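You operate a simulated robot arm through the tools that you are given. There is no shell and no other tool. Be economical: measure what you need, move in short steps, check, and stop when the job is done.

You are at the controls of a simulated robot arm. One attempt, no reset.

## Task
Gauge the roller in the round nest with both pins, then clamp or reject it.
Fine: GO first, then NO, with a light hand; pins back in their rack. If NO stays out, nest bolt to 4 NM with the click driver so marked, driver back. If NO sinks in, lay the roller in the red dish; don't drop it.
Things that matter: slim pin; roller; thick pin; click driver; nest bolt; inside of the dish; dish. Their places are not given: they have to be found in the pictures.

It is judged by the outcome, as a careful person would: the job done as asked, and still so three seconds after it is handed in. It fails if anything else is knocked over, pushed out of place, dropped, spilled or broken.

## Robot
A 7-joint arm with a two-finger parallel gripper, fixed in place. Base frame: the origin is at the foot of the arm, x ahead of it, y to its left, z up; the work surface is at about z = 0.72. Units: m, rad, N and s.
With the tool pointing down near the work surface it reaches from about 0.28 to 0.68 m from the base axis. Its first joint turns from -1.152 to 1.152 rad. Payload 1.57 kg.
The TCP is the grasp point between the finger pads, 0.03 m short of the fingertips. In the tool frame z runs along the fingers and y along their closing line. Largest opening 0.11 m; finger width 0.024, thickness 0.012; the body of the gripper, 0.048 by 0.112 m, starts 0.078 m behind the TCP.
Orientation is that of the tool frame in the base frame, as a unit quaternion [x, y, z, w]. With the fingers straight down and closing along the base's y, the tool's x points along the base's -x, its y along +y and its z along -z.

## Interface
- The arm moves only by the tool jog_arm. Its argument "moves" is a list of rows, each a list of 3 entries, a list of its own where there are three numbers: the turn, a rotation vector about the base's x, y, z in rad, then the shift along the base's x, y, z in m, then the gripper command, from -1 (fully open) to 1 (shut), values between in proportion. In form: [[[wx, wy, wz], [x, y, z], hand], ...]. A call has 1 to 10 rows; each row shifts and turns the commanded pose from where the row before left it. Each row takes 0.2 s and may step no farther than 0.05 m and 0.15 rad from the row before; otherwise, or with a gripper value out of range, the whole call is refused. A pose out of reach is approached as far as the arm can. The call stops where the force on the tool passes 40 N (or 10 N more than at its start, if that is more) or the arm is blocked; 0.2 s more then pass. Each finger travels about 0.108 m/s and halts on what it meets, pressing with about 26 N; the grip force reading is that of the motor and also rises with nothing between the fingers. The clock runs only during rows and for 0.2 s after the last one: add rows that do not move to give the fingers time. It gives the time, the measured TCP pose, the force on the tool (base axes), the opening and the grip force at its end, in the units of the frame above (readings bear some noise).
- Cameras (640 x 400 px; columns grow to the right, rows downward): "scene" is fixed at [0.1448, -0.3846, 1.3944]; the picture's right is [0.90, -0.43, 0.00], its down [-0.28, -0.60, -0.75] and it looks along [0.32, 0.68, -0.66] (base axes); focal length 353 px, centre (320, 200). "wrist" rides on the gripper at [-0.036, 0, -0.08] in the tool frame; the picture's right is [0.00, -1.00, 0.00], its down [0.97, 0.00, -0.24] and it looks along [0.24, 0.00, 0.97] (tool axes); focal length 218 px, centre (320, 200).
- camera(camera): a new picture of that camera. No time passes.
- probe_pixels(camera, pixels): for up to 12 pixels [column, row] of the newest picture of that camera ("zoom" is the newest enlarged one), the place [x, y, z] in the base frame of the surface seen there, good to about 0.002 m. No time passes.
- zoom(camera, box): a new picture of the part [left, top, right, bottom] of that camera's present view, enlarged. No time passes.
- sign_off(): hands the job in; it is judged then, once.

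Work in short steps. Measure before you move; look again where a grasp or a placing could have gone wrong, and mend it. You have 80 turns and 34 pictures in all, those below and enlarged ones among them. Open the gripper and draw the arm clear of the work before you hand the job in, unless the task says otherwise; then end with one line.

The tools are called after ">>>" as a command line: name --argument value ..., lists and objects as JSON in quotes. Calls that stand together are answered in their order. jog_arm: Moves the arm, as the interface text tells. Its arguments: {"type":"object","properties":{"moves":{"type":"array","items":{"type":"array"}}},"required":["moves"]} The other tools are called the same way: camera (camera) takes a picture; probe_pixels (camera, pixels) gives the place of the surface under pixels of a picture; zoom (camera, box) takes an enlarged picture of a part of a camera's view; sign_off () hands the job in.

At the start:

```text
time: 0.0
tcp_pos: [0.3149, 0.1315, 1.0793]
ee_rot: [0.001, 1.0, 0.0, 0.001]
wrist_force: [-0.1, 0.4, 0.6]
finger_gap: 0.1099
finger_force: 0.0
```

scene: 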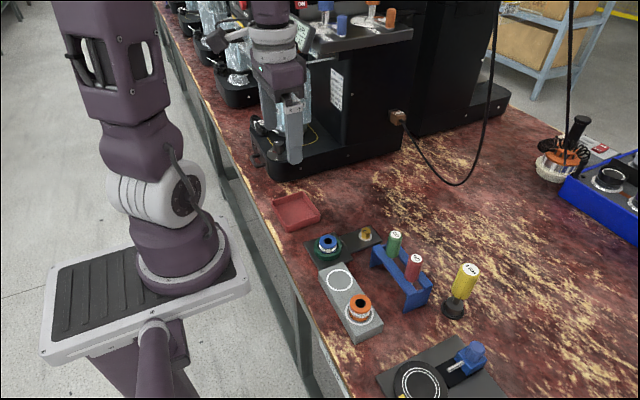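
wrist: 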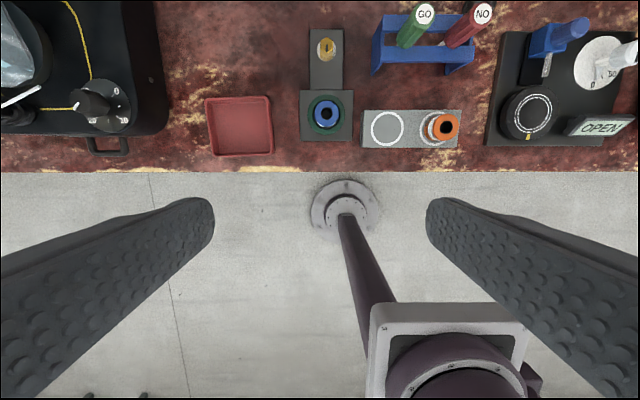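

The scene picture shows the dish near (296,210), a nest with a blue roller near (328,245), the rack near (402,270) and a yellow driver near (462,285). I enlarge that area to identify each of them.

>>> zoom --camera "scene" --box '[260, 180, 420, 280]'

>>> zoom --camera "scene" --box '[340, 220, 500, 320]'

```text
4.00 times, centred on (340, 230) of scene
```

zoom: 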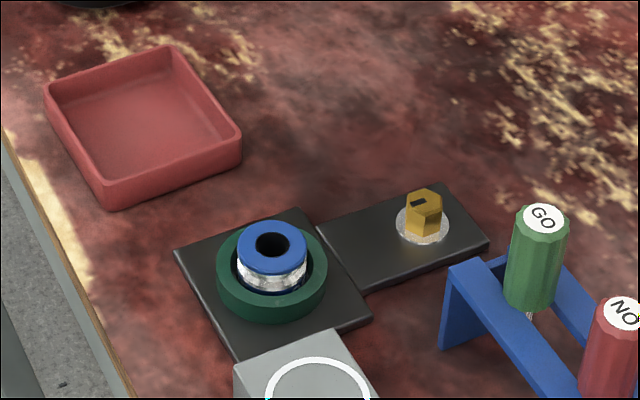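

```text
4.00 times, centred on (420, 270) of scene
```

zoom: 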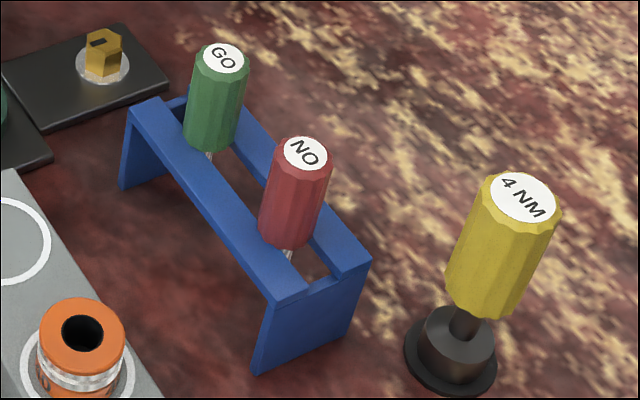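

The blue roller sits in the green round nest, with the bolt beside it, the GO and NO pins in the rack and the 4 NM driver in its stand. I probe the key points on each.

>>> probe_pixels --camera "zoom" --pixels '[[222, 58], [304, 152], [522, 197], [210, 135], [285, 235], [150, 105], [285, 295], [360, 262], [490, 365], [104, 38], [430, 385], [80, 65]]'

>>> probe_pixels --camera "scene" --pixels '[[321, 241.5], [335.5, 243], [328.5, 236.5], [327.5, 247.3], [328, 243], [316, 252], [341, 248], [297, 210], [287, 232], [318, 215], [272, 203], [304, 192]]'

```text
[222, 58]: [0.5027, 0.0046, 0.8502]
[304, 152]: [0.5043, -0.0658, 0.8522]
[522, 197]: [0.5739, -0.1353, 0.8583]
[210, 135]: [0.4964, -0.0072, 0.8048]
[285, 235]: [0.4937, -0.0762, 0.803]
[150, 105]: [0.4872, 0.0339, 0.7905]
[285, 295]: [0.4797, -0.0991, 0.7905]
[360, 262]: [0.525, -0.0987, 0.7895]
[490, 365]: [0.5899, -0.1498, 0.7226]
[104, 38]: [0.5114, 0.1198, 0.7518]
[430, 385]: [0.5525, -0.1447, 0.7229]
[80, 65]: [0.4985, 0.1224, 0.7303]
```

```text
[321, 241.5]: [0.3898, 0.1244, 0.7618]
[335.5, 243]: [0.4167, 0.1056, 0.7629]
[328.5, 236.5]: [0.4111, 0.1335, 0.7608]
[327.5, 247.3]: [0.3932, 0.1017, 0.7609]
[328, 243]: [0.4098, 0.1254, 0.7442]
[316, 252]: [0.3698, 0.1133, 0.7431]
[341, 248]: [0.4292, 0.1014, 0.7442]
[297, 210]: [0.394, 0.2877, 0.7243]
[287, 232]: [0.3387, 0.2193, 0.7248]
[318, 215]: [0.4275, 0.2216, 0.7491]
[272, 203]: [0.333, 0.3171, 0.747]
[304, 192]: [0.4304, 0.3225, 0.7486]
```

The roller's top centre is near (0.402, 0.117, 0.762), and the pins are near (0.503, 0.003) and (0.504, -0.067). I move above the rack to look at it with the wrist camera, half closing the fingers on the way.

>>> jog_arm --moves '[[[0, 0, 0], [0.036, -0.027, -0.018], -0.1], [[0, 0, 0], [0.036, -0.027, -0.018], -0.1], [[0, 0, 0], [0.036, -0.027, -0.018], -0.1], [[0, 0, 0], [0.036, -0.027, -0.018], -0.1], [[0, 0, 0], [0.036, -0.027, -0.018], -0.1], [[0, 0, 0], [0.035, -0.027, -0.018], -0.1], [[0, 0, 0], [0, 0, 0], -0.1], [[0, 0, 0], [0, 0, 0], -0.1]]'

>>> camera --camera "wrist"

```text
time: 1.8
tcp_pos: [0.5291, -0.0303, 0.9714]
ee_rot: [0.001, 1.0, 0.0, 0.001]
wrist_force: [0.8, -0.3, -1.0]
finger_gap: 0.0606
finger_force: 0.1
```

```text
29 pictures are left
```

wrist: 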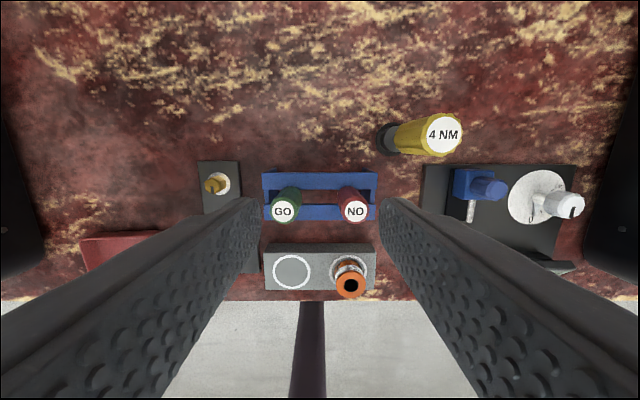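

The wrist picture shows GO at (283,211) and NO at (355,211), in holes or slots in the rack. I enlarge it and probe.

>>> zoom --camera "wrist" --box '[256, 160, 384, 240]'

>>> probe_pixels --camera "wrist" --pixels '[[283, 211], [355, 211], [443, 135], [320, 181], [320, 213], [320, 195], [386, 140], [216, 182], [209, 185], [274, 211], [292, 211], [283, 220]]'

```text
5.00 times, centred on (320, 200) of wrist
```

zoom: 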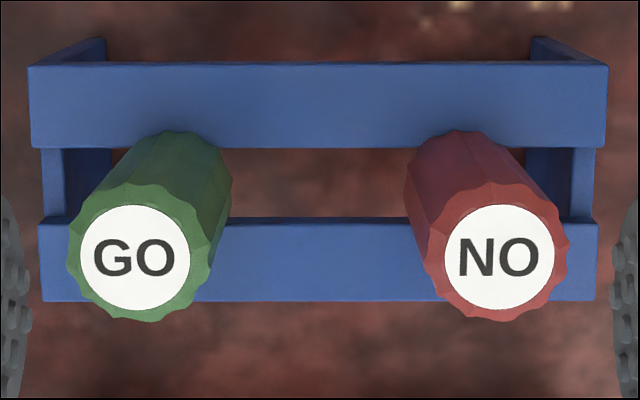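

```text
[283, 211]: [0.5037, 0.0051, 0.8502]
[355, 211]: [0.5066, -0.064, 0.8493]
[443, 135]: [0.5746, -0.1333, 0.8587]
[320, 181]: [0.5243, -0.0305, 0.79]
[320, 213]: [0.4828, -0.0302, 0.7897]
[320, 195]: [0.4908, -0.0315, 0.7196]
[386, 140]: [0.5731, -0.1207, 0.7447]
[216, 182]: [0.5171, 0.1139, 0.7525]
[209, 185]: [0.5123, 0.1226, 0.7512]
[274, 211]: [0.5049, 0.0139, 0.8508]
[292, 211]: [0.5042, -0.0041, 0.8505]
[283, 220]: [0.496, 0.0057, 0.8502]
```

Both pin handles rest on two rails whose tops are at z=0.79, with handle tops at 0.850. I go above GO at (0.5045, 0.005) and then down to z=0.833 before closing.

>>> jog_arm --moves '[[[0, 0, 0], [-0.0123, 0.0176, -0.025], -0.1], [[0, 0, 0], [-0.0123, 0.0177, -0.025], -0.1], [[0, 0, 0], [0, 0, -0.03], -0.1], [[0, 0, 0], [0, 0, -0.03], -0.1], [[0, 0, 0], [0, 0, -0.028], -0.1], [[0, 0, 0], [0, 0, 0], -0.1]]'

>>> zoom --camera "scene" --box '[340, 220, 500, 320]'

```text
time: 3.2
tcp_pos: [0.5043, 0.0048, 0.8327]
ee_rot: [0.001, 1.0, -0.001, 0.001]
wrist_force: [-0.2, 0.4, -1.5]
finger_gap: 0.0604
finger_force: 0.1
```

```text
4.00 times, centred on (420, 270) of scene
```

zoom: 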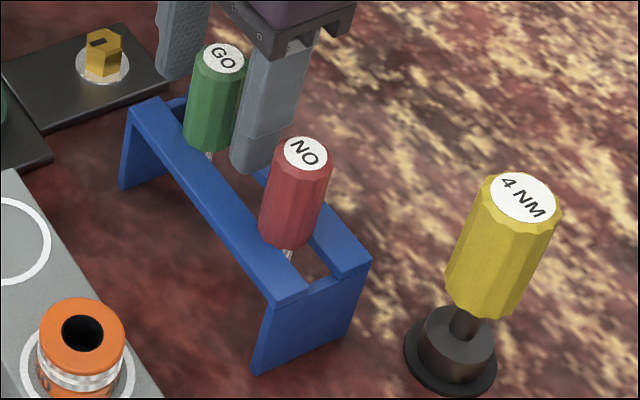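

The fingers straddle the GO handle. I close on it and then lift straight up.

>>> jog_arm --moves '[[[0, 0, 0], [0, 0, 0], 0.2], [[0, 0, 0], [0, 0, 0], 0.6], [[0, 0, 0], [0, 0, 0], 0.8], [[0, 0, 0], [0, 0, 0], 1], [[0, 0, 0], [0, 0, 0], 1]]'

>>> jog_arm --moves '[[[0, 0, 0], [0, 0, 0.03], 1], [[0, 0, 0], [0, 0, 0.04], 1], [[0, 0, 0], [0, 0, 0.04], 1], [[0, 0, 0], [0, 0, 0], 1]]'

>>> zoom --camera "scene" --box '[320, 170, 480, 270]'

```text
time: 4.4
tcp_pos: [0.5049, 0.0051, 0.8339]
ee_rot: [0.001, 1.0, 0.0, 0.001]
wrist_force: [-0.5, -0.2, -0.1]
finger_gap: 0.0269
finger_force: 25.9
```

```text
time: 5.4
tcp_pos: [0.5044, 0.0032, 0.9437]
ee_rot: [0.001, 1.0, 0.0, 0.001]
wrist_force: [0.8, -0.6, -0.5]
finger_gap: 0.0271
finger_force: 25.8
```

```text
4.00 times, centred on (400, 220) of scene
```

zoom: 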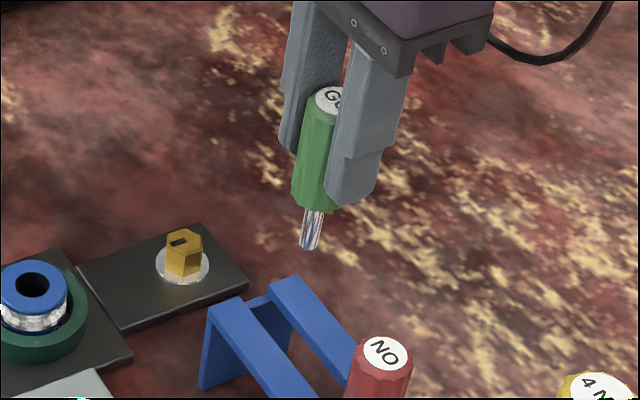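

GO is held, and its short bright pin shows below the handle at zoom (312,230). I probe the shaft and handle for tip height and tilt.

>>> probe_pixels --camera "zoom" --pixels '[[308, 245], [309, 240], [315, 212], [312, 228], [310, 190], [318, 110], [303, 240], [316, 240], [14, 285], [50, 288], [33, 270], [33, 303]]'

>>> camera --camera "wrist"

```text
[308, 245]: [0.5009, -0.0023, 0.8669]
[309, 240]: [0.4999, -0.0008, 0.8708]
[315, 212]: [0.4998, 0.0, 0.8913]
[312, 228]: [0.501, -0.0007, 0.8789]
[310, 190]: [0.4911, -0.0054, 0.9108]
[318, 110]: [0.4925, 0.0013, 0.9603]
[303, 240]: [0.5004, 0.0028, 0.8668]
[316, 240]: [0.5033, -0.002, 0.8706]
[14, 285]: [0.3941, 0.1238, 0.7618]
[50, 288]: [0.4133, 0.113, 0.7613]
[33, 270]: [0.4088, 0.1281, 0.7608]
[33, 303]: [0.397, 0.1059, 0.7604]
```

```text
25 pictures are left
```

wrist: 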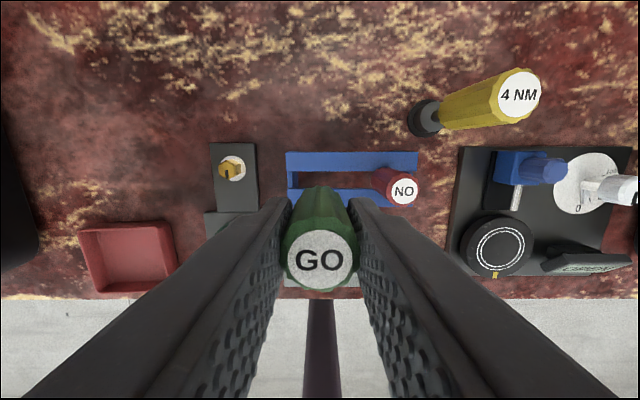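

The tip is about 0.079 below the TCP and the pin hangs straight. I now need the bore centre accurately, so I enlarge the roller strongly.

>>> zoom --camera "scene" --box '[304, 228, 352, 258]'

```text
13.33 times, centred on (328, 243) of scene
```

zoom: 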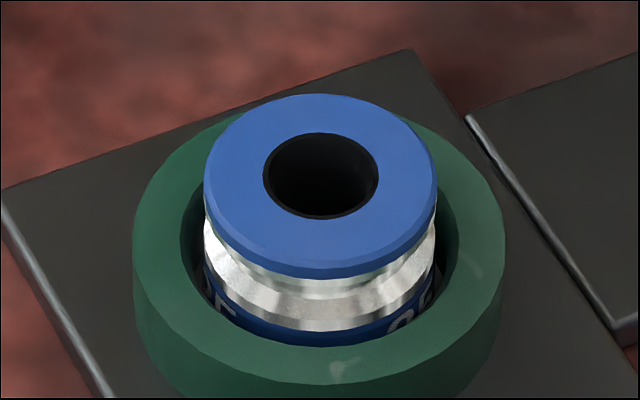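

The bore ellipse spans columns 263-379 and rows 133-219 of this enlargement. I probe opposite points on the blue face around it to average the centre.

>>> probe_pixels --camera "zoom" --pixels '[[241, 176], [401, 176], [321, 116], [321, 236], [264, 134], [378, 218], [264, 218], [378, 134], [231, 176], [411, 176], [321, 110], [321, 242]]'

>>> probe_pixels --camera "zoom" --pixels '[[250, 160], [392, 192], [250, 192], [392, 160], [285, 120], [357, 232], [285, 232], [357, 120], [236, 176], [406, 176], [321, 113], [321, 239]]'

```text
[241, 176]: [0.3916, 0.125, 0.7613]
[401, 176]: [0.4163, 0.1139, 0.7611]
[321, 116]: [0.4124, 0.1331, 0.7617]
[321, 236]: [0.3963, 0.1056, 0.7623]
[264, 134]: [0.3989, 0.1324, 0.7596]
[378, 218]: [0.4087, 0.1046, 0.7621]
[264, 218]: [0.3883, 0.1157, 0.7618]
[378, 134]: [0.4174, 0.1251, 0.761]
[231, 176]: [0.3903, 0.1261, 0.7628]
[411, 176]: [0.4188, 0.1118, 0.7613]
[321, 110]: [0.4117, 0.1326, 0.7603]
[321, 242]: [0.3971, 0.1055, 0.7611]
```

```text
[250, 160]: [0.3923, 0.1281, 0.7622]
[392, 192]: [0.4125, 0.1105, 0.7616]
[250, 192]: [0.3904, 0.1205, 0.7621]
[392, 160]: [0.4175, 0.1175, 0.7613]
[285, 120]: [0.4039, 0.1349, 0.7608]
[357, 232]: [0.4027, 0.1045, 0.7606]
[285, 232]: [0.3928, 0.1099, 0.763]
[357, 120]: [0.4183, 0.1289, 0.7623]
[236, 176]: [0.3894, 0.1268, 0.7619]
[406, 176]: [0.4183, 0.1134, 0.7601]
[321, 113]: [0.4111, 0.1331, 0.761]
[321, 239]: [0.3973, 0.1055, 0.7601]
```

The bore centre averages to (0.4039, 0.1194), with the top at 0.7615. I carry GO over it and stop with the tip about 15 mm above the roller.

>>> jog_arm --moves '[[[0, 0, 0], [-0.0251, 0.029, 0], 1], [[0, 0, 0], [-0.0251, 0.029, 0], 1], [[0, 0, 0], [-0.0251, 0.029, 0], 1], [[0, 0, 0], [-0.0252, 0.0292, 0], 1], [[0, 0, 0], [0, 0, -0.04], 1], [[0, 0, 0], [0, 0, -0.045], 1], [[0, 0, 0], [0, 0, 0], 1]]'

>>> zoom --camera "scene" --box '[280, 200, 376, 260]'

>>> camera --camera "wrist"

```text
time: 7.0
tcp_pos: [0.4031, 0.1207, 0.8571]
ee_rot: [0.001, 1.0, 0.0, 0.001]
wrist_force: [-0.4, 0.1, 0.1]
finger_gap: 0.0271
finger_force: 26.1
```

```text
6.67 times, centred on (328, 230) of scene
```

zoom: 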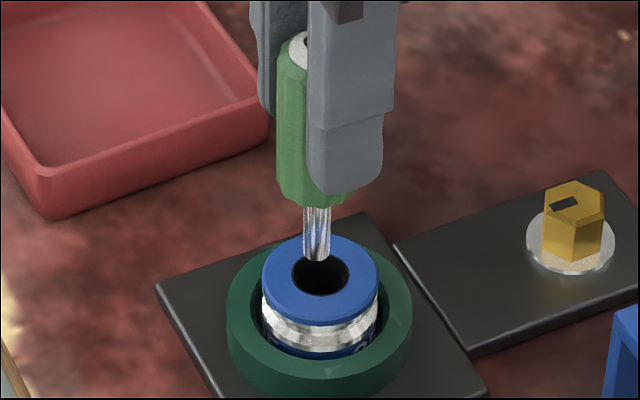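

```text
22 pictures are left
```

wrist: 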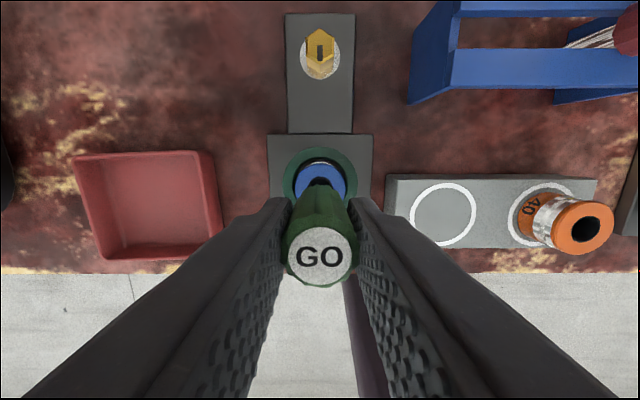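

GO's tip hangs over the bore, about 1 mm off: shaft at column 316, bore at 320. I correct that and lower in small steps, watching the force.

>>> jog_arm --moves '[[[0, 0, 0], [0.0009, -0.001, 0], 1], [[0, 0, 0], [0, 0, -0.008], 1], [[0, 0, 0], [0, 0, -0.004], 1], [[0, 0, 0], [0, 0, -0.004], 1], [[0, 0, 0], [0, 0, -0.003], 1], [[0, 0, 0], [0, 0, -0.003], 1]]'

```text
time: 8.4
tcp_pos: [0.4053, 0.1206, 0.8359]
ee_rot: [0.001, 1.0, 0.0, 0.001]
wrist_force: [0.1, 0.5, -1.0]
finger_gap: 0.0268
finger_force: 26.2
```

No contact yet, and the tip should be about 5 mm inside the bore. I continue down in 3 mm steps.

>>> jog_arm --moves '[[[0, 0, 0], [0, 0, -0.003], 1], [[0, 0, 0], [0, 0, -0.003], 1], [[0, 0, 0], [0, 0, -0.003], 1]]'

>>> jog_arm --moves '[[[0, 0, 0], [0, 0, -0.003], 1], [[0, 0, 0], [0, 0, -0.003], 1], [[0, 0, 0], [0, 0, -0.003], 1]]'

>>> zoom --camera "scene" --box '[280, 200, 376, 260]'

```text
time: 9.2
tcp_pos: [0.4066, 0.12, 0.8266]
ee_rot: [0.0, 1.0, 0.0, 0.001]
wrist_force: [0.3, -0.2, -0.7]
finger_gap: 0.0271
finger_force: 26.2
```

```text
time: 10.0
tcp_pos: [0.4057, 0.1189, 0.8188]
ee_rot: [0.001, 1.0, 0.0, 0.001]
wrist_force: [2.2, -4.3, 21.4]
finger_gap: 0.0265
finger_force: 25.9
```

```text
6.67 times, centred on (328, 230) of scene
```

zoom: 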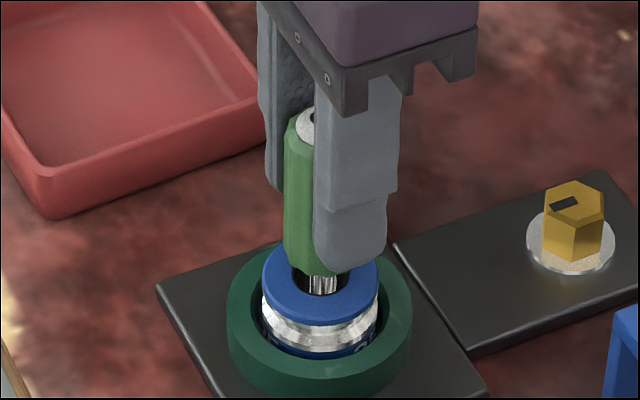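

The force rose to 21 N at TCP z 0.819, so the tip met something about 20 mm down, perhaps a step off-centre. I back off at once and raise the pin clear to look into the bore.

>>> jog_arm --moves '[[[0, 0, 0], [0, 0, 0.004], 1], [[0, 0, 0], [0, 0, 0.015], 1], [[0, 0, 0], [0, 0, 0.025], 1], [[0, 0, 0], [0, 0, 0.03], 1], [[0, 0, 0], [-0.045, 0, 0.01], 1], [[0, 0, 0], [-0.02, 0, 0], 1], [[0, 0, 0], [0, 0, 0], 1]]'

>>> zoom --camera "wrist" --box '[256, 100, 384, 180]'

>>> zoom --camera "scene" --box '[312, 231, 344, 251]'

```text
time: 11.6
tcp_pos: [0.3389, 0.1215, 0.9022]
ee_rot: [0.0, 1.0, 0.001, 0.0]
wrist_force: [0.0, -0.5, -1.0]
finger_gap: 0.0271
finger_force: 26.2
```

```text
5.00 times, centred on (320, 140) of wrist
```

zoom: 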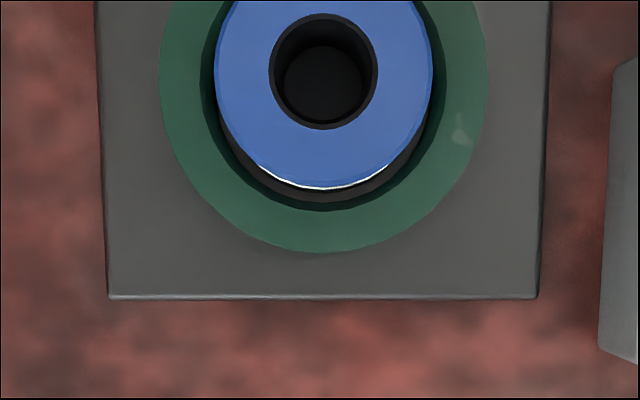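

```text
16.00 times, centred on (328, 241) of scene
```

zoom: 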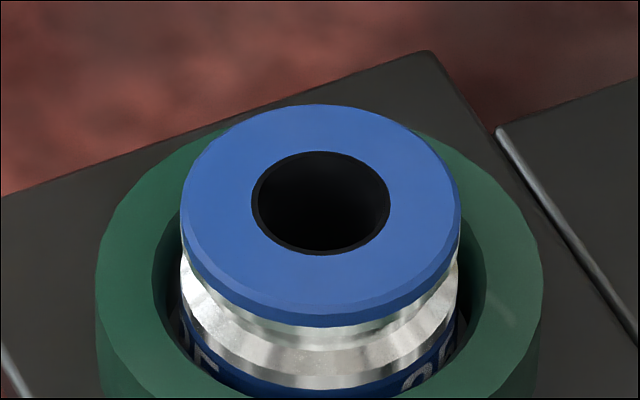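

The bore looks blind with a floor about 20 mm down. I take a tighter enlargement from above to probe its depth and any inner step.

>>> zoom --camera "wrist" --box '[296, 95, 344, 125]'

>>> probe_pixels --camera "zoom" --pixels '[[320, 240], [335, 230], [335, 280], [280, 240], [390, 240], [320, 290], [355, 240], [240, 240], [435, 240], [150, 200], [530, 200], [335, 200]]'

```text
13.33 times, centred on (320, 110) of wrist
```

zoom: 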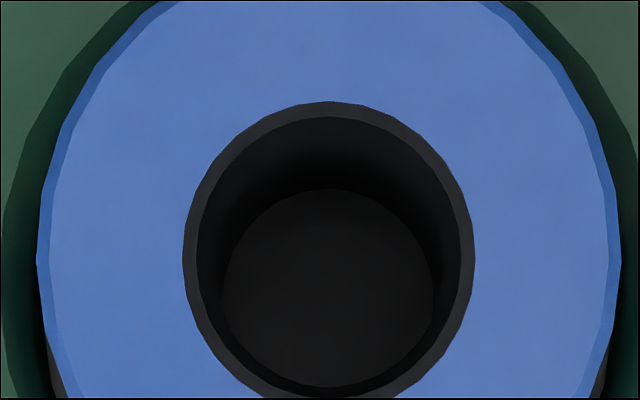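

```text
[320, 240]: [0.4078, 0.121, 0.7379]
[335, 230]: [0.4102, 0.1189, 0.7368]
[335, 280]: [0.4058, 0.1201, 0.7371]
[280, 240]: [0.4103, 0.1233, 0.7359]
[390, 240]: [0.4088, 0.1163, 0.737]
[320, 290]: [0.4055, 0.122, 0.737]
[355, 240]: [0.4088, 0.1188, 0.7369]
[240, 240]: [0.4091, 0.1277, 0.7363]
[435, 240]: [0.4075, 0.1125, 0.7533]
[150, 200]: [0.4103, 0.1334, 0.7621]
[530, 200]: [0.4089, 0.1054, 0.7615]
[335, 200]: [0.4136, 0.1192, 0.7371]
```

The bore is blind, with its floor at z=0.737 and an inner diameter of about 18 mm. GO therefore went in all the way and touched bottom. I carry GO back above its rack place.

>>> jog_arm --moves '[[[0, 0, 0], [0.0331, -0.0234, 0.008], 1], [[0, 0, 0], [0.0331, -0.0234, 0.008], 1], [[0, 0, 0], [0.0331, -0.0234, 0.008], 1], [[0, 0, 0], [0.0331, -0.0234, 0.008], 1], [[0, 0, 0], [0.0331, -0.0234, 0.008], 1], [[0, 0, 0], [0, 0, 0], 1], [[0, 0, 0], [0, 0, 0], 1]]'

```text
time: 13.2
tcp_pos: [0.5057, 0.0033, 0.941]
ee_rot: [0.0, 1.0, 0.0, 0.0]
wrist_force: [1.0, -0.6, -1.4]
finger_gap: 0.0269
finger_force: 26.0
```

GO is over its slot at (0.5057, 0.0033). I lower it toward the rails, slowing at the end.

>>> jog_arm --moves '[[[0, 0, 0], [-0.0005, 0.001, -0.035], 1], [[0, 0, 0], [0, 0, -0.035], 1], [[0, 0, 0], [0, 0, -0.025], 1], [[0, 0, 0], [0, 0, -0.008], 1], [[0, 0, 0], [0, 0, -0.002], 1], [[0, 0, 0], [0, 0, 0], 1]]'

>>> zoom --camera "scene" --box '[350, 220, 446, 280]'

```text
time: 14.6
tcp_pos: [0.5059, 0.0036, 0.8372]
ee_rot: [0.0, 1.0, 0.0, 0.0]
wrist_force: [-2.7, 1.5, 13.6]
finger_gap: 0.0268
finger_force: 26.1
```

```text
6.67 times, centred on (398, 250) of scene
```

zoom: 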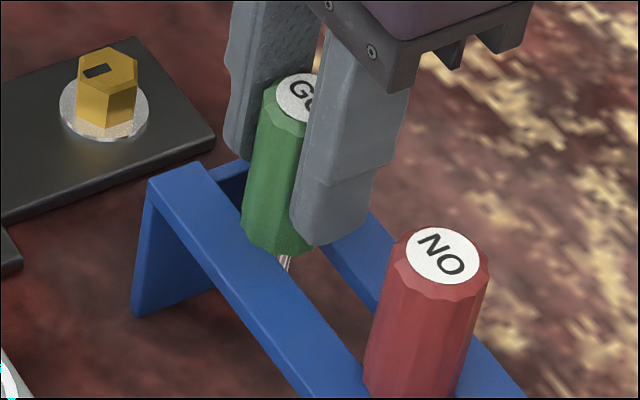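

Contact came at 13.6 N with TCP z 0.837, about 3 mm higher than at the pick. I check the height of the GO top and the shaft's place between the rails.

>>> probe_pixels --camera "zoom" --pixels '[[290, 85], [283, 95], [297, 110], [286, 260], [284, 268], [275, 240], [250, 215], [265, 262], [443, 255], [355, 255], [200, 190], [300, 360]]'

```text
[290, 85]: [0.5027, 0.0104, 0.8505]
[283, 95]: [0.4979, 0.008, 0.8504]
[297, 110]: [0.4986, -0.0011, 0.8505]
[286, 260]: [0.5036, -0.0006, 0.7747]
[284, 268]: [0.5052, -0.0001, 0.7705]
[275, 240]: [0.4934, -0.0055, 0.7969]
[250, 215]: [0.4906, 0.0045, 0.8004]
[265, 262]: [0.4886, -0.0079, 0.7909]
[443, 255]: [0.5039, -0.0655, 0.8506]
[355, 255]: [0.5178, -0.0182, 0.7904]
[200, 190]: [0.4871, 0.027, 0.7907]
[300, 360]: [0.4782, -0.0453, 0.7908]
```

The GO top is at 0.8505, the same as at the start, so it is seated. I ease the pressure by 1 mm, open to 0.06 and rise.

>>> jog_arm --moves '[[[0, 0, 0], [0, 0, 0.001], 1], [[0, 0, 0], [0, 0, 0], 0.3], [[0, 0, 0], [0, 0, 0], -0.1], [[0, 0, 0], [0, 0, 0], -0.1], [[0, 0, 0], [0, 0, 0.03], -0.1], [[0, 0, 0], [0, 0, 0.04], -0.1], [[0, 0, 0], [0, 0, 0], -0.1]]'

>>> zoom --camera "wrist" --box '[256, 160, 416, 260]'

```text
time: 16.2
tcp_pos: [0.5059, 0.0054, 0.9082]
ee_rot: [0.001, 1.0, -0.001, 0.001]
wrist_force: [0.2, -0.2, -0.3]
finger_gap: 0.0605
finger_force: 0.0
```

```text
4.00 times, centred on (336, 210) of wrist
```

zoom: 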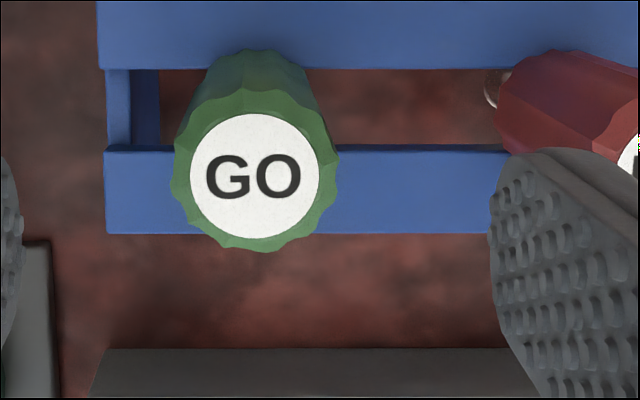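

GO stands upright in its place. I go to NO at (0.505, -0.065) and lower onto its handle.

>>> jog_arm --moves '[[[0, 0, 0], [-0.0005, -0.035, 0], -0.1], [[0, 0, 0], [-0.0005, -0.0353, 0], -0.1], [[0, 0, 0], [0, 0, 0], -0.1], [[0, 0, 0], [0, 0, -0.04], -0.1], [[0, 0, 0], [0, 0, -0.035], -0.1], [[0, 0, 0], [0, 0, 0], -0.1]]'

>>> jog_arm --moves '[[[0, 0, 0], [0, 0, 0], 0.2], [[0, 0, 0], [0, 0, 0], 0.6], [[0, 0, 0], [0, 0, 0], 0.8], [[0, 0, 0], [0, 0, 0], 1], [[0, 0, 0], [0, 0, 0], 1]]'

```text
time: 17.6
tcp_pos: [0.5045, -0.066, 0.833]
ee_rot: [0.001, 1.0, 0.0, 0.001]
wrist_force: [0.3, -1.0, 0.2]
finger_gap: 0.0606
finger_force: 0.0
```

```text
time: 18.8
tcp_pos: [0.5041, -0.0662, 0.8339]
ee_rot: [0.001, 1.0, 0.0, 0.001]
wrist_force: [0.3, 0.2, 0.5]
finger_gap: 0.027
finger_force: 25.9
```

NO is gripped at 0.027. I lift it and enlarge the scene to see its shaft.

>>> jog_arm --moves '[[[0, 0, 0], [0, 0, 0.03], 1], [[0, 0, 0], [0, 0, 0.04], 1], [[0, 0, 0], [0, 0, 0.04], 1], [[0, 0, 0], [0, 0, 0], 1]]'

>>> zoom --camera "scene" --box '[360, 190, 456, 250]'

>>> probe_pixels --camera "scene" --pixels '[[395, 235.5], [410, 250]]'

```text
time: 19.8
tcp_pos: [0.5046, -0.0661, 0.9445]
ee_rot: [0.001, 1.0, 0.0, 0.001]
wrist_force: [-0.1, -0.1, 0.0]
finger_gap: 0.0271
finger_force: 26.3
```

```text
6.67 times, centred on (408, 220) of scene
```

zoom: 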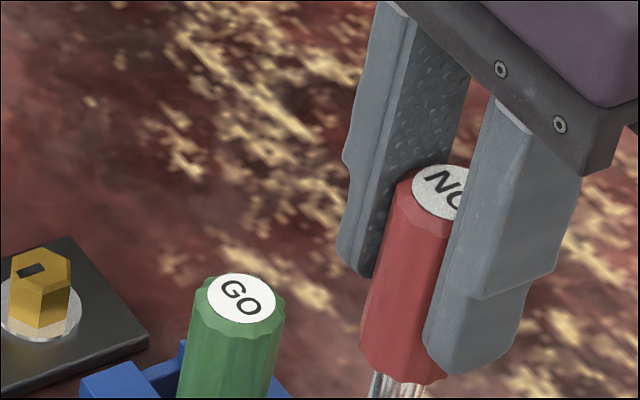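

```text
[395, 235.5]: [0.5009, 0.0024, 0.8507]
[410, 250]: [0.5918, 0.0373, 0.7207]
```

NO has a much thicker shaft, about 18 mm, so it needs accurate centring. I carry it over the roller and stop with the tip about 15 mm above it.

>>> jog_arm --moves '[[[0, 0, 0], [-0.0201, 0.0371, 0], 1], [[0, 0, 0], [-0.0201, 0.0371, 0], 1], [[0, 0, 0], [-0.0201, 0.0371, 0], 1], [[0, 0, 0], [-0.0201, 0.0371, 0], 1], [[0, 0, 0], [-0.0201, 0.0371, 0], 1], [[0, 0, 0], [0, 0, -0.045], 1], [[0, 0, 0], [0, 0, -0.042], 1], [[0, 0, 0], [0, 0, 0], 1], [[0, 0, 0], [0, 0, 0], 1]]'

>>> zoom --camera "scene" --box '[304, 224, 352, 254]'

>>> zoom --camera "wrist" --box '[272, 140, 368, 200]'

```text
time: 21.8
tcp_pos: [0.4029, 0.1195, 0.8558]
ee_rot: [0.001, 1.0, 0.0, 0.001]
wrist_force: [-0.2, -0.3, -0.6]
finger_gap: 0.0266
finger_force: 26.0
```

```text
13.33 times, centred on (328, 239) of scene
```

zoom: 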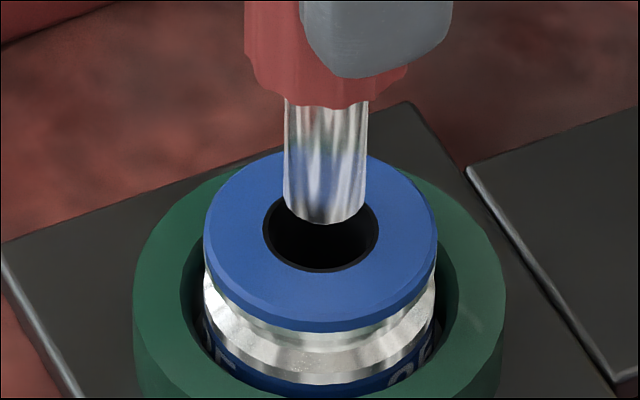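

```text
6.67 times, centred on (320, 170) of wrist
```

zoom: 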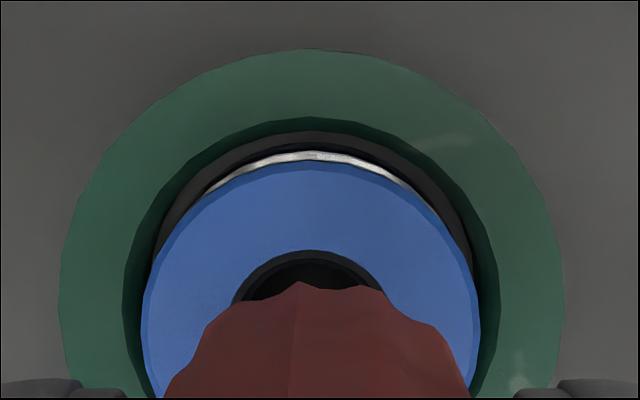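

NO's shaft measures about 14 mm against a bore of about 18 mm, and it is 1 mm off in y. I correct that and lower gently in 3 mm steps.

>>> jog_arm --moves '[[[0, 0, 0], [0, 0.0008, 0], 1], [[0, 0, 0], [0, 0, -0.008], 1], [[0, 0, 0], [0, 0, -0.003], 1], [[0, 0, 0], [0, 0, -0.003], 1], [[0, 0, 0], [0, 0, -0.002], 1], [[0, 0, 0], [0, 0, -0.002], 1]]'

```text
time: 23.2
tcp_pos: [0.404, 0.1203, 0.8376]
ee_rot: [0.001, 1.0, 0.0, 0.0]
wrist_force: [0.7, 0.7, -1.4]
finger_gap: 0.0269
finger_force: 26.2
```

No resistance yet. I continue carefully in 2 mm steps.

>>> jog_arm --moves '[[[0, 0, 0], [0, 0, -0.002], 1], [[0, 0, 0], [0, 0, -0.002], 1], [[0, 0, 0], [0, 0, -0.002], 1]]'

>>> zoom --camera "scene" --box '[304, 224, 352, 254]'

```text
time: 24.0
tcp_pos: [0.4051, 0.1198, 0.8325]
ee_rot: [0.001, 1.0, 0.0, 0.001]
wrist_force: [0.1, -1.4, 0.1]
finger_gap: 0.0268
finger_force: 26.5
```

```text
13.33 times, centred on (328, 239) of scene
```

zoom: 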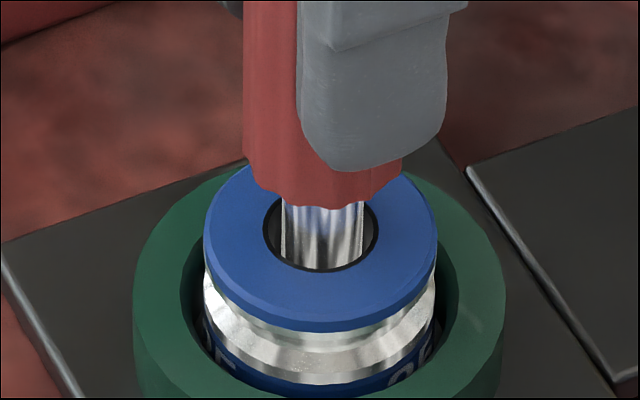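

NO is visibly inside the bore with room around it. I continue down 1-2 mm at a time toward the floor.

>>> jog_arm --moves '[[[0, 0, 0], [-0.0005, 0, -0.002], 1], [[0, 0, 0], [0, 0, -0.002], 1], [[0, 0, 0], [0, 0, -0.002], 1], [[0, 0, 0], [0, 0, -0.001], 1], [[0, 0, 0], [0, 0, -0.001], 1]]'

>>> jog_arm --moves '[[[0, 0, 0], [0, 0, -0.001], 1], [[0, 0, 0], [0, 0, -0.001], 1]]'

```text
time: 25.2
tcp_pos: [0.4036, 0.1202, 0.8239]
ee_rot: [0.001, 1.0, -0.001, 0.001]
wrist_force: [-0.8, -3.0, 21.5]
finger_gap: 0.0271
finger_force: 26.1
```

```text
time: 25.8
tcp_pos: [0.4043, 0.1198, 0.8222]
ee_rot: [0.002, 1.0, 0.0, 0.0]
wrist_force: [1.0, -5.2, 21.2]
finger_gap: 0.0266
finger_force: 25.9
```

Light resistance again of about 21 N, which I take to be the bore floor. I ease off 2 mm and check how deep NO went.

>>> jog_arm --moves '[[[0, 0, 0], [0, 0, 0.002], 1], [[0, 0, 0], [0, 0, 0], 1]]'

>>> zoom --camera "scene" --box '[304, 214, 352, 244]'

>>> probe_pixels --camera "zoom" --pixels '[[280, 330], [320, 345], [345, 345], [300, 345], [320, 380], [320, 395], [300, 300], [265, 320]]'

```text
time: 26.4
tcp_pos: [0.4038, 0.12, 0.8243]
ee_rot: [0.001, 1.0, 0.0, 0.0]
wrist_force: [0.4, -0.3, 0.0]
finger_gap: 0.0268
finger_force: 26.3
```

```text
13.33 times, centred on (328, 229) of scene
```

zoom: 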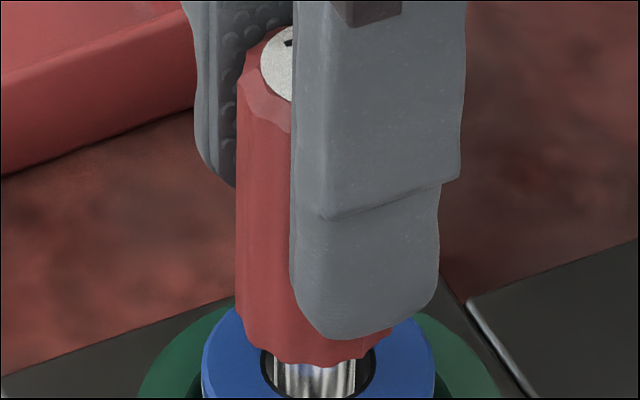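

```text
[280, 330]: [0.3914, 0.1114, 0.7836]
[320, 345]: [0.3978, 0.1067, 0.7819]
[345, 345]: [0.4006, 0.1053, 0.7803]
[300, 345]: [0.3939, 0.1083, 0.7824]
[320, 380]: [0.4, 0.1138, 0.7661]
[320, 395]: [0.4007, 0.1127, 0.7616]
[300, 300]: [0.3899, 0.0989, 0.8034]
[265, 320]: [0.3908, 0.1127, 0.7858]
```

NO's handle bottom sits only about 13 mm above the roller face, so it sank to the bore floor and the roller is a reject. I return NO to the rack first.

>>> jog_arm --moves '[[[0, 0, 0], [0, 0, 0.03], 1], [[0, 0, 0], [0, 0, 0.045], 1], [[0, 0, 0], [0, 0, 0.045], 1], [[0, 0, 0], [0.02, -0.0372, 0], 1], [[0, 0, 0], [0.02, -0.0372, 0], 1], [[0, 0, 0], [0.02, -0.0372, 0], 1], [[0, 0, 0], [0.02, -0.0372, 0], 1], [[0, 0, 0], [0.0203, -0.0372, 0], 1], [[0, 0, 0], [0, 0, 0], 1], [[0, 0, 0], [0, 0, 0], 1]]'

```text
time: 28.6
tcp_pos: [0.505, -0.0653, 0.945]
ee_rot: [0.0, 1.0, 0.001, 0.001]
wrist_force: [-0.6, 0.7, -0.4]
finger_gap: 0.0268
finger_force: 26.1
```

NO is above its place at (0.505, -0.0653). I lower it, slowing before the expected contact at about z=0.838.

>>> jog_arm --moves '[[[0, 0, 0], [0, 0, -0.035], 1], [[0, 0, 0], [0, 0, -0.035], 1], [[0, 0, 0], [0, 0, -0.025], 1], [[0, 0, 0], [0, 0, -0.005], 1], [[0, 0, 0], [0, 0, -0.003], 1], [[0, 0, 0], [0, 0, 0], 1]]'

>>> jog_arm --moves '[[[0, 0, 0], [0, 0, -0.001], 1], [[0, 0, 0], [0, 0, -0.001], 1]]'

>>> zoom --camera "scene" --box '[360, 225, 456, 285]'

```text
time: 30.0
tcp_pos: [0.5037, -0.0659, 0.8405]
ee_rot: [0.001, 1.0, -0.001, 0.001]
wrist_force: [-1.0, -0.6, 2.0]
finger_gap: 0.0267
finger_force: 26.1
```

```text
time: 30.6
tcp_pos: [0.5035, -0.0659, 0.8403]
ee_rot: [0.0, 1.0, 0.0, 0.002]
wrist_force: [-1.6, 0.5, 21.5]
finger_gap: 0.0271
finger_force: 26.2
```

```text
6.67 times, centred on (408, 255) of scene
```

zoom: 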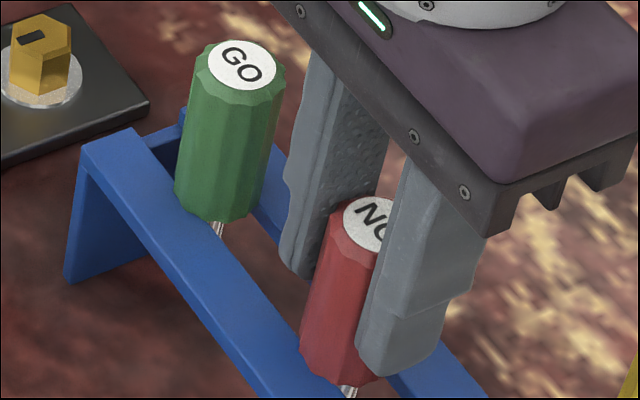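

>>> probe_pixels --camera "zoom" --pixels '[[365, 215], [355, 225], [375, 240], [242, 65], [348, 390], [310, 350]]'

```text
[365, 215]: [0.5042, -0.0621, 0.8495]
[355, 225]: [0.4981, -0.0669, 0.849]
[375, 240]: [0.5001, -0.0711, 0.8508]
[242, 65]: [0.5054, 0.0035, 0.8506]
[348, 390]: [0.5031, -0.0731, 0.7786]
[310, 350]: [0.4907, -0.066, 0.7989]
```

The NO top is at 0.850, so it is seated again, and GO is also at 0.8506. I ease the pressure, open and rise well clear.

>>> jog_arm --moves '[[[0, 0, 0], [0, 0, 0.002], 1], [[0, 0, 0], [0, 0, 0], 0.3], [[0, 0, 0], [0, 0, 0], -0.1], [[0, 0, 0], [0, 0, 0], -0.1], [[0, 0, 0], [0, 0, 0.03], -0.1], [[0, 0, 0], [0, 0, 0.04], -0.1], [[0, 0, 0], [0, 0, 0.04], -0.1], [[0, 0, 0], [0, 0, 0], -0.1]]'

>>> camera --camera "wrist"

```text
time: 32.4
tcp_pos: [0.5039, -0.0664, 0.9524]
ee_rot: [0.0, 1.0, 0.0, -0.001]
wrist_force: [-0.3, -0.1, -0.3]
finger_gap: 0.0604
finger_force: 0.1
```

```text
9 pictures are left
```

wrist: 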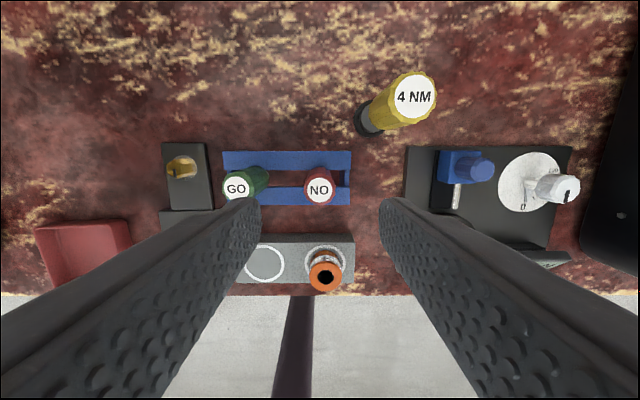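

Both pins are in the rack. I check the gray block's place near the nest for finger clearance, and the dish interior for the laying-down point.

>>> probe_pixels --camera "wrist" --pixels '[[275, 240], [270, 278], [240, 278], [85, 235], [85, 265], [60, 240], [110, 235]]'

>>> probe_pixels --camera "scene" --pixels '[[338, 265], [322, 272], [345, 262], [297, 208], [290, 215], [305, 213], [275, 208], [318, 212], [288, 230], [300, 194], [285, 203], [303, 204]]'

```text
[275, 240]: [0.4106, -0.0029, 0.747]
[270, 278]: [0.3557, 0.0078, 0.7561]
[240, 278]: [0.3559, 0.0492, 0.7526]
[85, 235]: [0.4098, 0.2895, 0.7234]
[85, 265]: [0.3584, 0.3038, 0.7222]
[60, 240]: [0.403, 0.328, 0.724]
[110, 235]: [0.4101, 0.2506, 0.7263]
```

```text
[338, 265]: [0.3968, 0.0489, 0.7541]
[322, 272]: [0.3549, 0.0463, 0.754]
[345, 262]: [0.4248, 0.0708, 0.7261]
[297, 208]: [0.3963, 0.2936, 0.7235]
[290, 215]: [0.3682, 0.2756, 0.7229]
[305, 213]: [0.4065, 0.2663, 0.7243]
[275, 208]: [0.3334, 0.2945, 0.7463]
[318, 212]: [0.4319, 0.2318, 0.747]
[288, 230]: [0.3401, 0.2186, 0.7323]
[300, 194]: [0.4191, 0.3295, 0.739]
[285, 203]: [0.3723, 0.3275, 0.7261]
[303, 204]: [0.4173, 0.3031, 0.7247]
```

The gray block is clear of the fingers, and the dish interior centres at about (0.383, 0.271) with its floor at 0.724. I go over the roller at (0.404, 0.120) and down to z=0.80.

>>> jog_arm --moves '[[[0, 0, 0], [-0.02, 0.0372, -0.01], -0.1], [[0, 0, 0], [-0.02, 0.0372, -0.01], -0.1], [[0, 0, 0], [-0.02, 0.0372, -0.02], -0.1], [[0, 0, 0], [-0.02, 0.0372, -0.02], -0.1], [[0, 0, 0], [-0.02, 0.0374, -0.02], -0.1], [[0, 0, 0], [0, 0, -0.04], -0.1], [[0, 0, 0], [0, 0, -0.03], -0.1], [[0, 0, 0], [0, 0, 0], -0.1], [[0, 0, 0], [0, 0, 0], -0.1]]'

>>> zoom --camera "scene" --box '[280, 200, 376, 260]'

```text
time: 34.4
tcp_pos: [0.4043, 0.1205, 0.8024]
ee_rot: [0.001, 1.0, 0.0, 0.001]
wrist_force: [0.6, -0.1, -0.9]
finger_gap: 0.0605
finger_force: 0.0
```

```text
6.67 times, centred on (328, 230) of scene
```

zoom: 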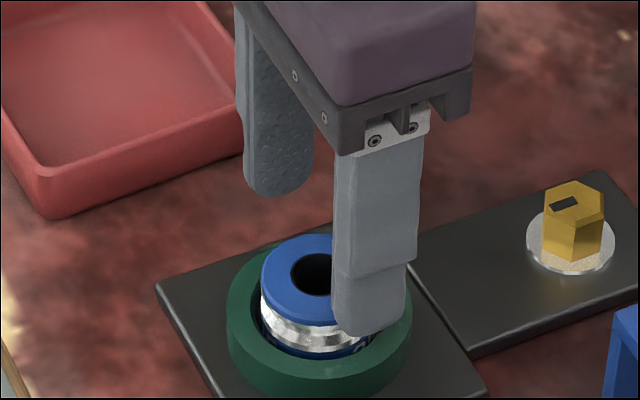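

The fingers straddle the roller. I lower to z≈0.778, so the tips stay just above the nest ring top at 0.744, and close slowly.

>>> jog_arm --moves '[[[0, 0, 0], [0, 0, -0.012], -0.1], [[0, 0, 0], [0, 0, -0.008], -0.1], [[0, 0, 0], [0, 0, -0.004], -0.1], [[0, 0, 0], [0, 0, 0], -0.1]]'

>>> jog_arm --moves '[[[0, 0, 0], [0, 0, 0], 0.1], [[0, 0, 0], [0, 0, 0], 0.2], [[0, 0, 0], [0, 0, 0], 0.35], [[0, 0, 0], [0, 0, 0], 0.6], [[0, 0, 0], [0, 0, 0], 1], [[0, 0, 0], [0, 0, 0], 1]]'

```text
time: 35.4
tcp_pos: [0.4031, 0.1195, 0.778]
ee_rot: [0.0, 1.0, 0.0, 0.0]
wrist_force: [-0.1, -0.2, 0.2]
finger_gap: 0.0606
finger_force: 0.1
```

```text
time: 36.8
tcp_pos: [0.4039, 0.1201, 0.7772]
ee_rot: [0.001, 1.0, 0.0, 0.001]
wrist_force: [-0.6, 0.5, 0.5]
finger_gap: 0.0416
finger_force: 25.9
```

The roller is gripped at 0.0416. I lift it gently and look.

>>> jog_arm --moves '[[[0, 0, 0], [0, 0, 0.005], 1], [[0, 0, 0], [0, 0, 0.015], 1], [[0, 0, 0], [0, 0, 0.02], 1], [[0, 0, 0], [0, 0, 0.03], 1], [[0, 0, 0], [0, 0, 0.02], 1], [[0, 0, 0], [0, 0, 0], 1]]'

>>> zoom --camera "scene" --box '[280, 180, 376, 240]'

```text
time: 38.2
tcp_pos: [0.4046, 0.1207, 0.8688]
ee_rot: [0.001, 1.0, 0.0, 0.001]
wrist_force: [0.5, 0.3, -3.5]
finger_gap: 0.0416
finger_force: 26.1
```

```text
6.67 times, centred on (328, 210) of scene
```

zoom: 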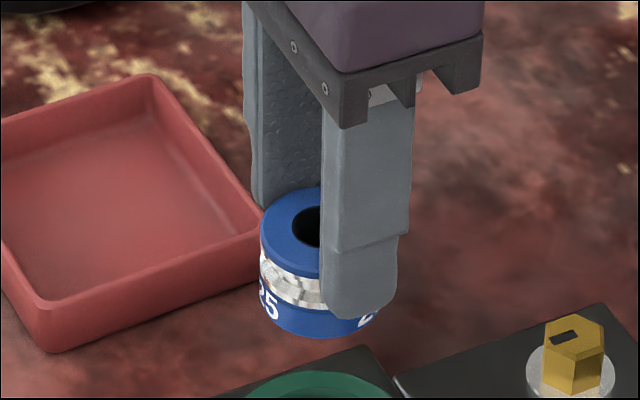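

The roller is held upright. I probe its top and bottom edges to know its height below the TCP.

>>> probe_pixels --camera "zoom" --pixels '[[300, 333], [310, 335], [285, 325], [285, 240], [300, 205], [148, 78], [50, 345], [260, 225]]'

```text
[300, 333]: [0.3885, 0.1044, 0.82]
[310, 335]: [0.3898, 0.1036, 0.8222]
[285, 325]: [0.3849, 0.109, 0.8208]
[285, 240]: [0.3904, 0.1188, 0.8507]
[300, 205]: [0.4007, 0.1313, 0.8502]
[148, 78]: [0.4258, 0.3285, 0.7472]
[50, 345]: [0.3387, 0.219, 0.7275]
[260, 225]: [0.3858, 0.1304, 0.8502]
```

The roller's bottom is about 0.049 below the TCP, so it should land at TCP z≈0.774. I carry it over the dish centre and lower to about 10 mm above that.

>>> jog_arm --moves '[[[0, 0, 0], [-0.0054, 0.0376, 0], 1], [[0, 0, 0], [-0.0054, 0.0376, 0], 1], [[0, 0, 0], [-0.0054, 0.0376, 0], 1], [[0, 0, 0], [-0.0054, 0.0376, 0], 1], [[0, 0, 0], [0, 0, -0.03], 1], [[0, 0, 0], [0, 0, -0.03], 1], [[0, 0, 0], [0, 0, -0.022], 1], [[0, 0, 0], [0, 0, 0], 1]]'

>>> zoom --camera "scene" --box '[248, 170, 344, 230]'

```text
time: 40.0
tcp_pos: [0.3831, 0.2718, 0.7855]
ee_rot: [0.001, 1.0, 0.0, 0.001]
wrist_force: [-0.6, -0.3, -1.6]
finger_gap: 0.0415
finger_force: 26.5
```

```text
6.67 times, centred on (296, 200) of scene
```

zoom: 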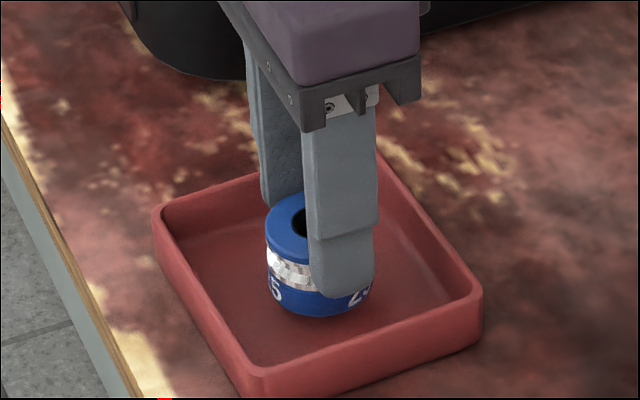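

The roller hangs centred over the dish with the walls clear. I lower it in small steps until it touches.

>>> jog_arm --moves '[[[0, 0, 0], [0, 0, -0.004], 1], [[0, 0, 0], [0, 0, -0.003], 1], [[0, 0, 0], [0, 0, -0.002], 1], [[0, 0, 0], [0, 0, 0], 1]]'

```text
time: 41.0
tcp_pos: [0.3817, 0.2703, 0.775]
ee_rot: [0.001, 1.0, 0.0, 0.0]
wrist_force: [-0.6, 0.0, -2.3]
finger_gap: 0.0416
finger_force: 25.9
```

No contact yet at z≈0.776. I lower in 1 mm steps.

>>> jog_arm --moves '[[[0, 0, 0], [0, 0, -0.001], 1], [[0, 0, 0], [0, 0, -0.001], 1]]'

```text
time: 41.6
tcp_pos: [0.3828, 0.2703, 0.775]
ee_rot: [0.001, 1.0, 0.0, 0.0]
wrist_force: [-1.1, -1.1, 0.1]
finger_gap: 0.0412
finger_force: 26.0
```

>>> jog_arm --moves '[[[0, 0, 0], [0, 0, -0.001], 1]]'

```text
time: 42.0
tcp_pos: [0.3822, 0.2704, 0.7739]
ee_rot: [0.002, 1.0, 0.0, 0.001]
wrist_force: [-3.5, -3.4, 20.1]
finger_gap: 0.0415
finger_force: 25.7
```

The roller has touched the dish floor at 20 N. I ease by half a millimetre, open slowly to about 0.055 inside the dish, and rise straight up.

>>> jog_arm --moves '[[[0, 0, 0], [0, 0, 0.0007], 1], [[0, 0, 0], [0, 0, 0], 0.2], [[0, 0, 0], [0, 0, 0], 0.1], [[0, 0, 0], [0, 0, 0], 0.02], [[0, 0, 0], [0, 0, 0], 0.02]]'

>>> jog_arm --moves '[[[0, 0, 0], [0, 0, 0.01], 0.02], [[0, 0, 0], [0, 0, 0.03], 0.02], [[0, 0, 0], [0, 0, 0.04], 0.02], [[0, 0, 0], [0, 0, 0.045], 0.02], [[0, 0, 0], [0, 0, 0.045], 0.02], [[0, 0, 0], [-0.03, -0.03, 0.02], -0.3], [[0, 0, 0], [-0.03, -0.03, 0.02], -1], [[0, 0, 0], [0, -0.03, 0], -1], [[0, 0, 0], [0, 0, 0], -1]]'

>>> camera --camera "scene"

```text
time: 43.2
tcp_pos: [0.3834, 0.2718, 0.7744]
ee_rot: [0.002, 1.0, 0.0, 0.0]
wrist_force: [-0.4, -0.4, -0.7]
finger_gap: 0.0539
finger_force: 0.0
```

```text
time: 45.2
tcp_pos: [0.322, 0.1811, 0.9849]
ee_rot: [0.001, 1.0, 0.0, 0.001]
wrist_force: [0.3, 0.0, 0.7]
finger_gap: 0.1098
finger_force: 0.1
```

```text
5 pictures are left
```

scene: 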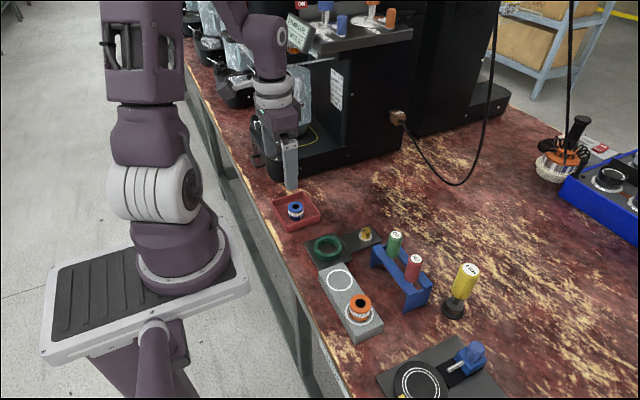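

The roller is in the dish at (296,210), the nest is empty, and the pins and driver are in place. I take one enlarged check before handing in.

>>> zoom --camera "scene" --box '[264, 180, 456, 300]'

```text
3.33 times, centred on (360, 240) of scene
```

zoom: 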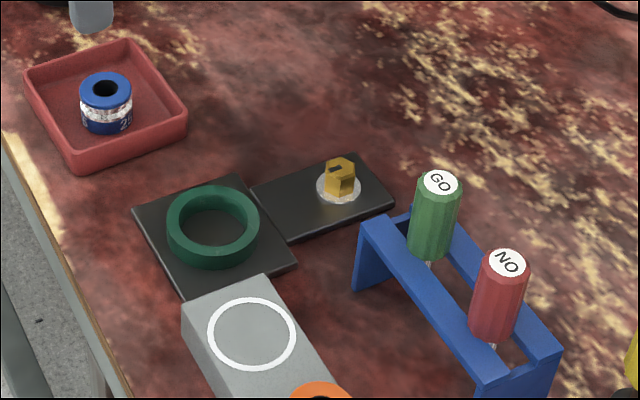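

Everything stands as it should: the roller is upright in the dish, both pins are in the rack, and the bolt and driver are untouched. I hand it in.

>>> sign_off

```text
The job is handed in.
```

I rejected the roller: GO and then NO both sank to the bore floor (each touched bottom at about 21 N), so it now stands in the red dish, both pins are back in the rack, and the bolt and driver were not touched.
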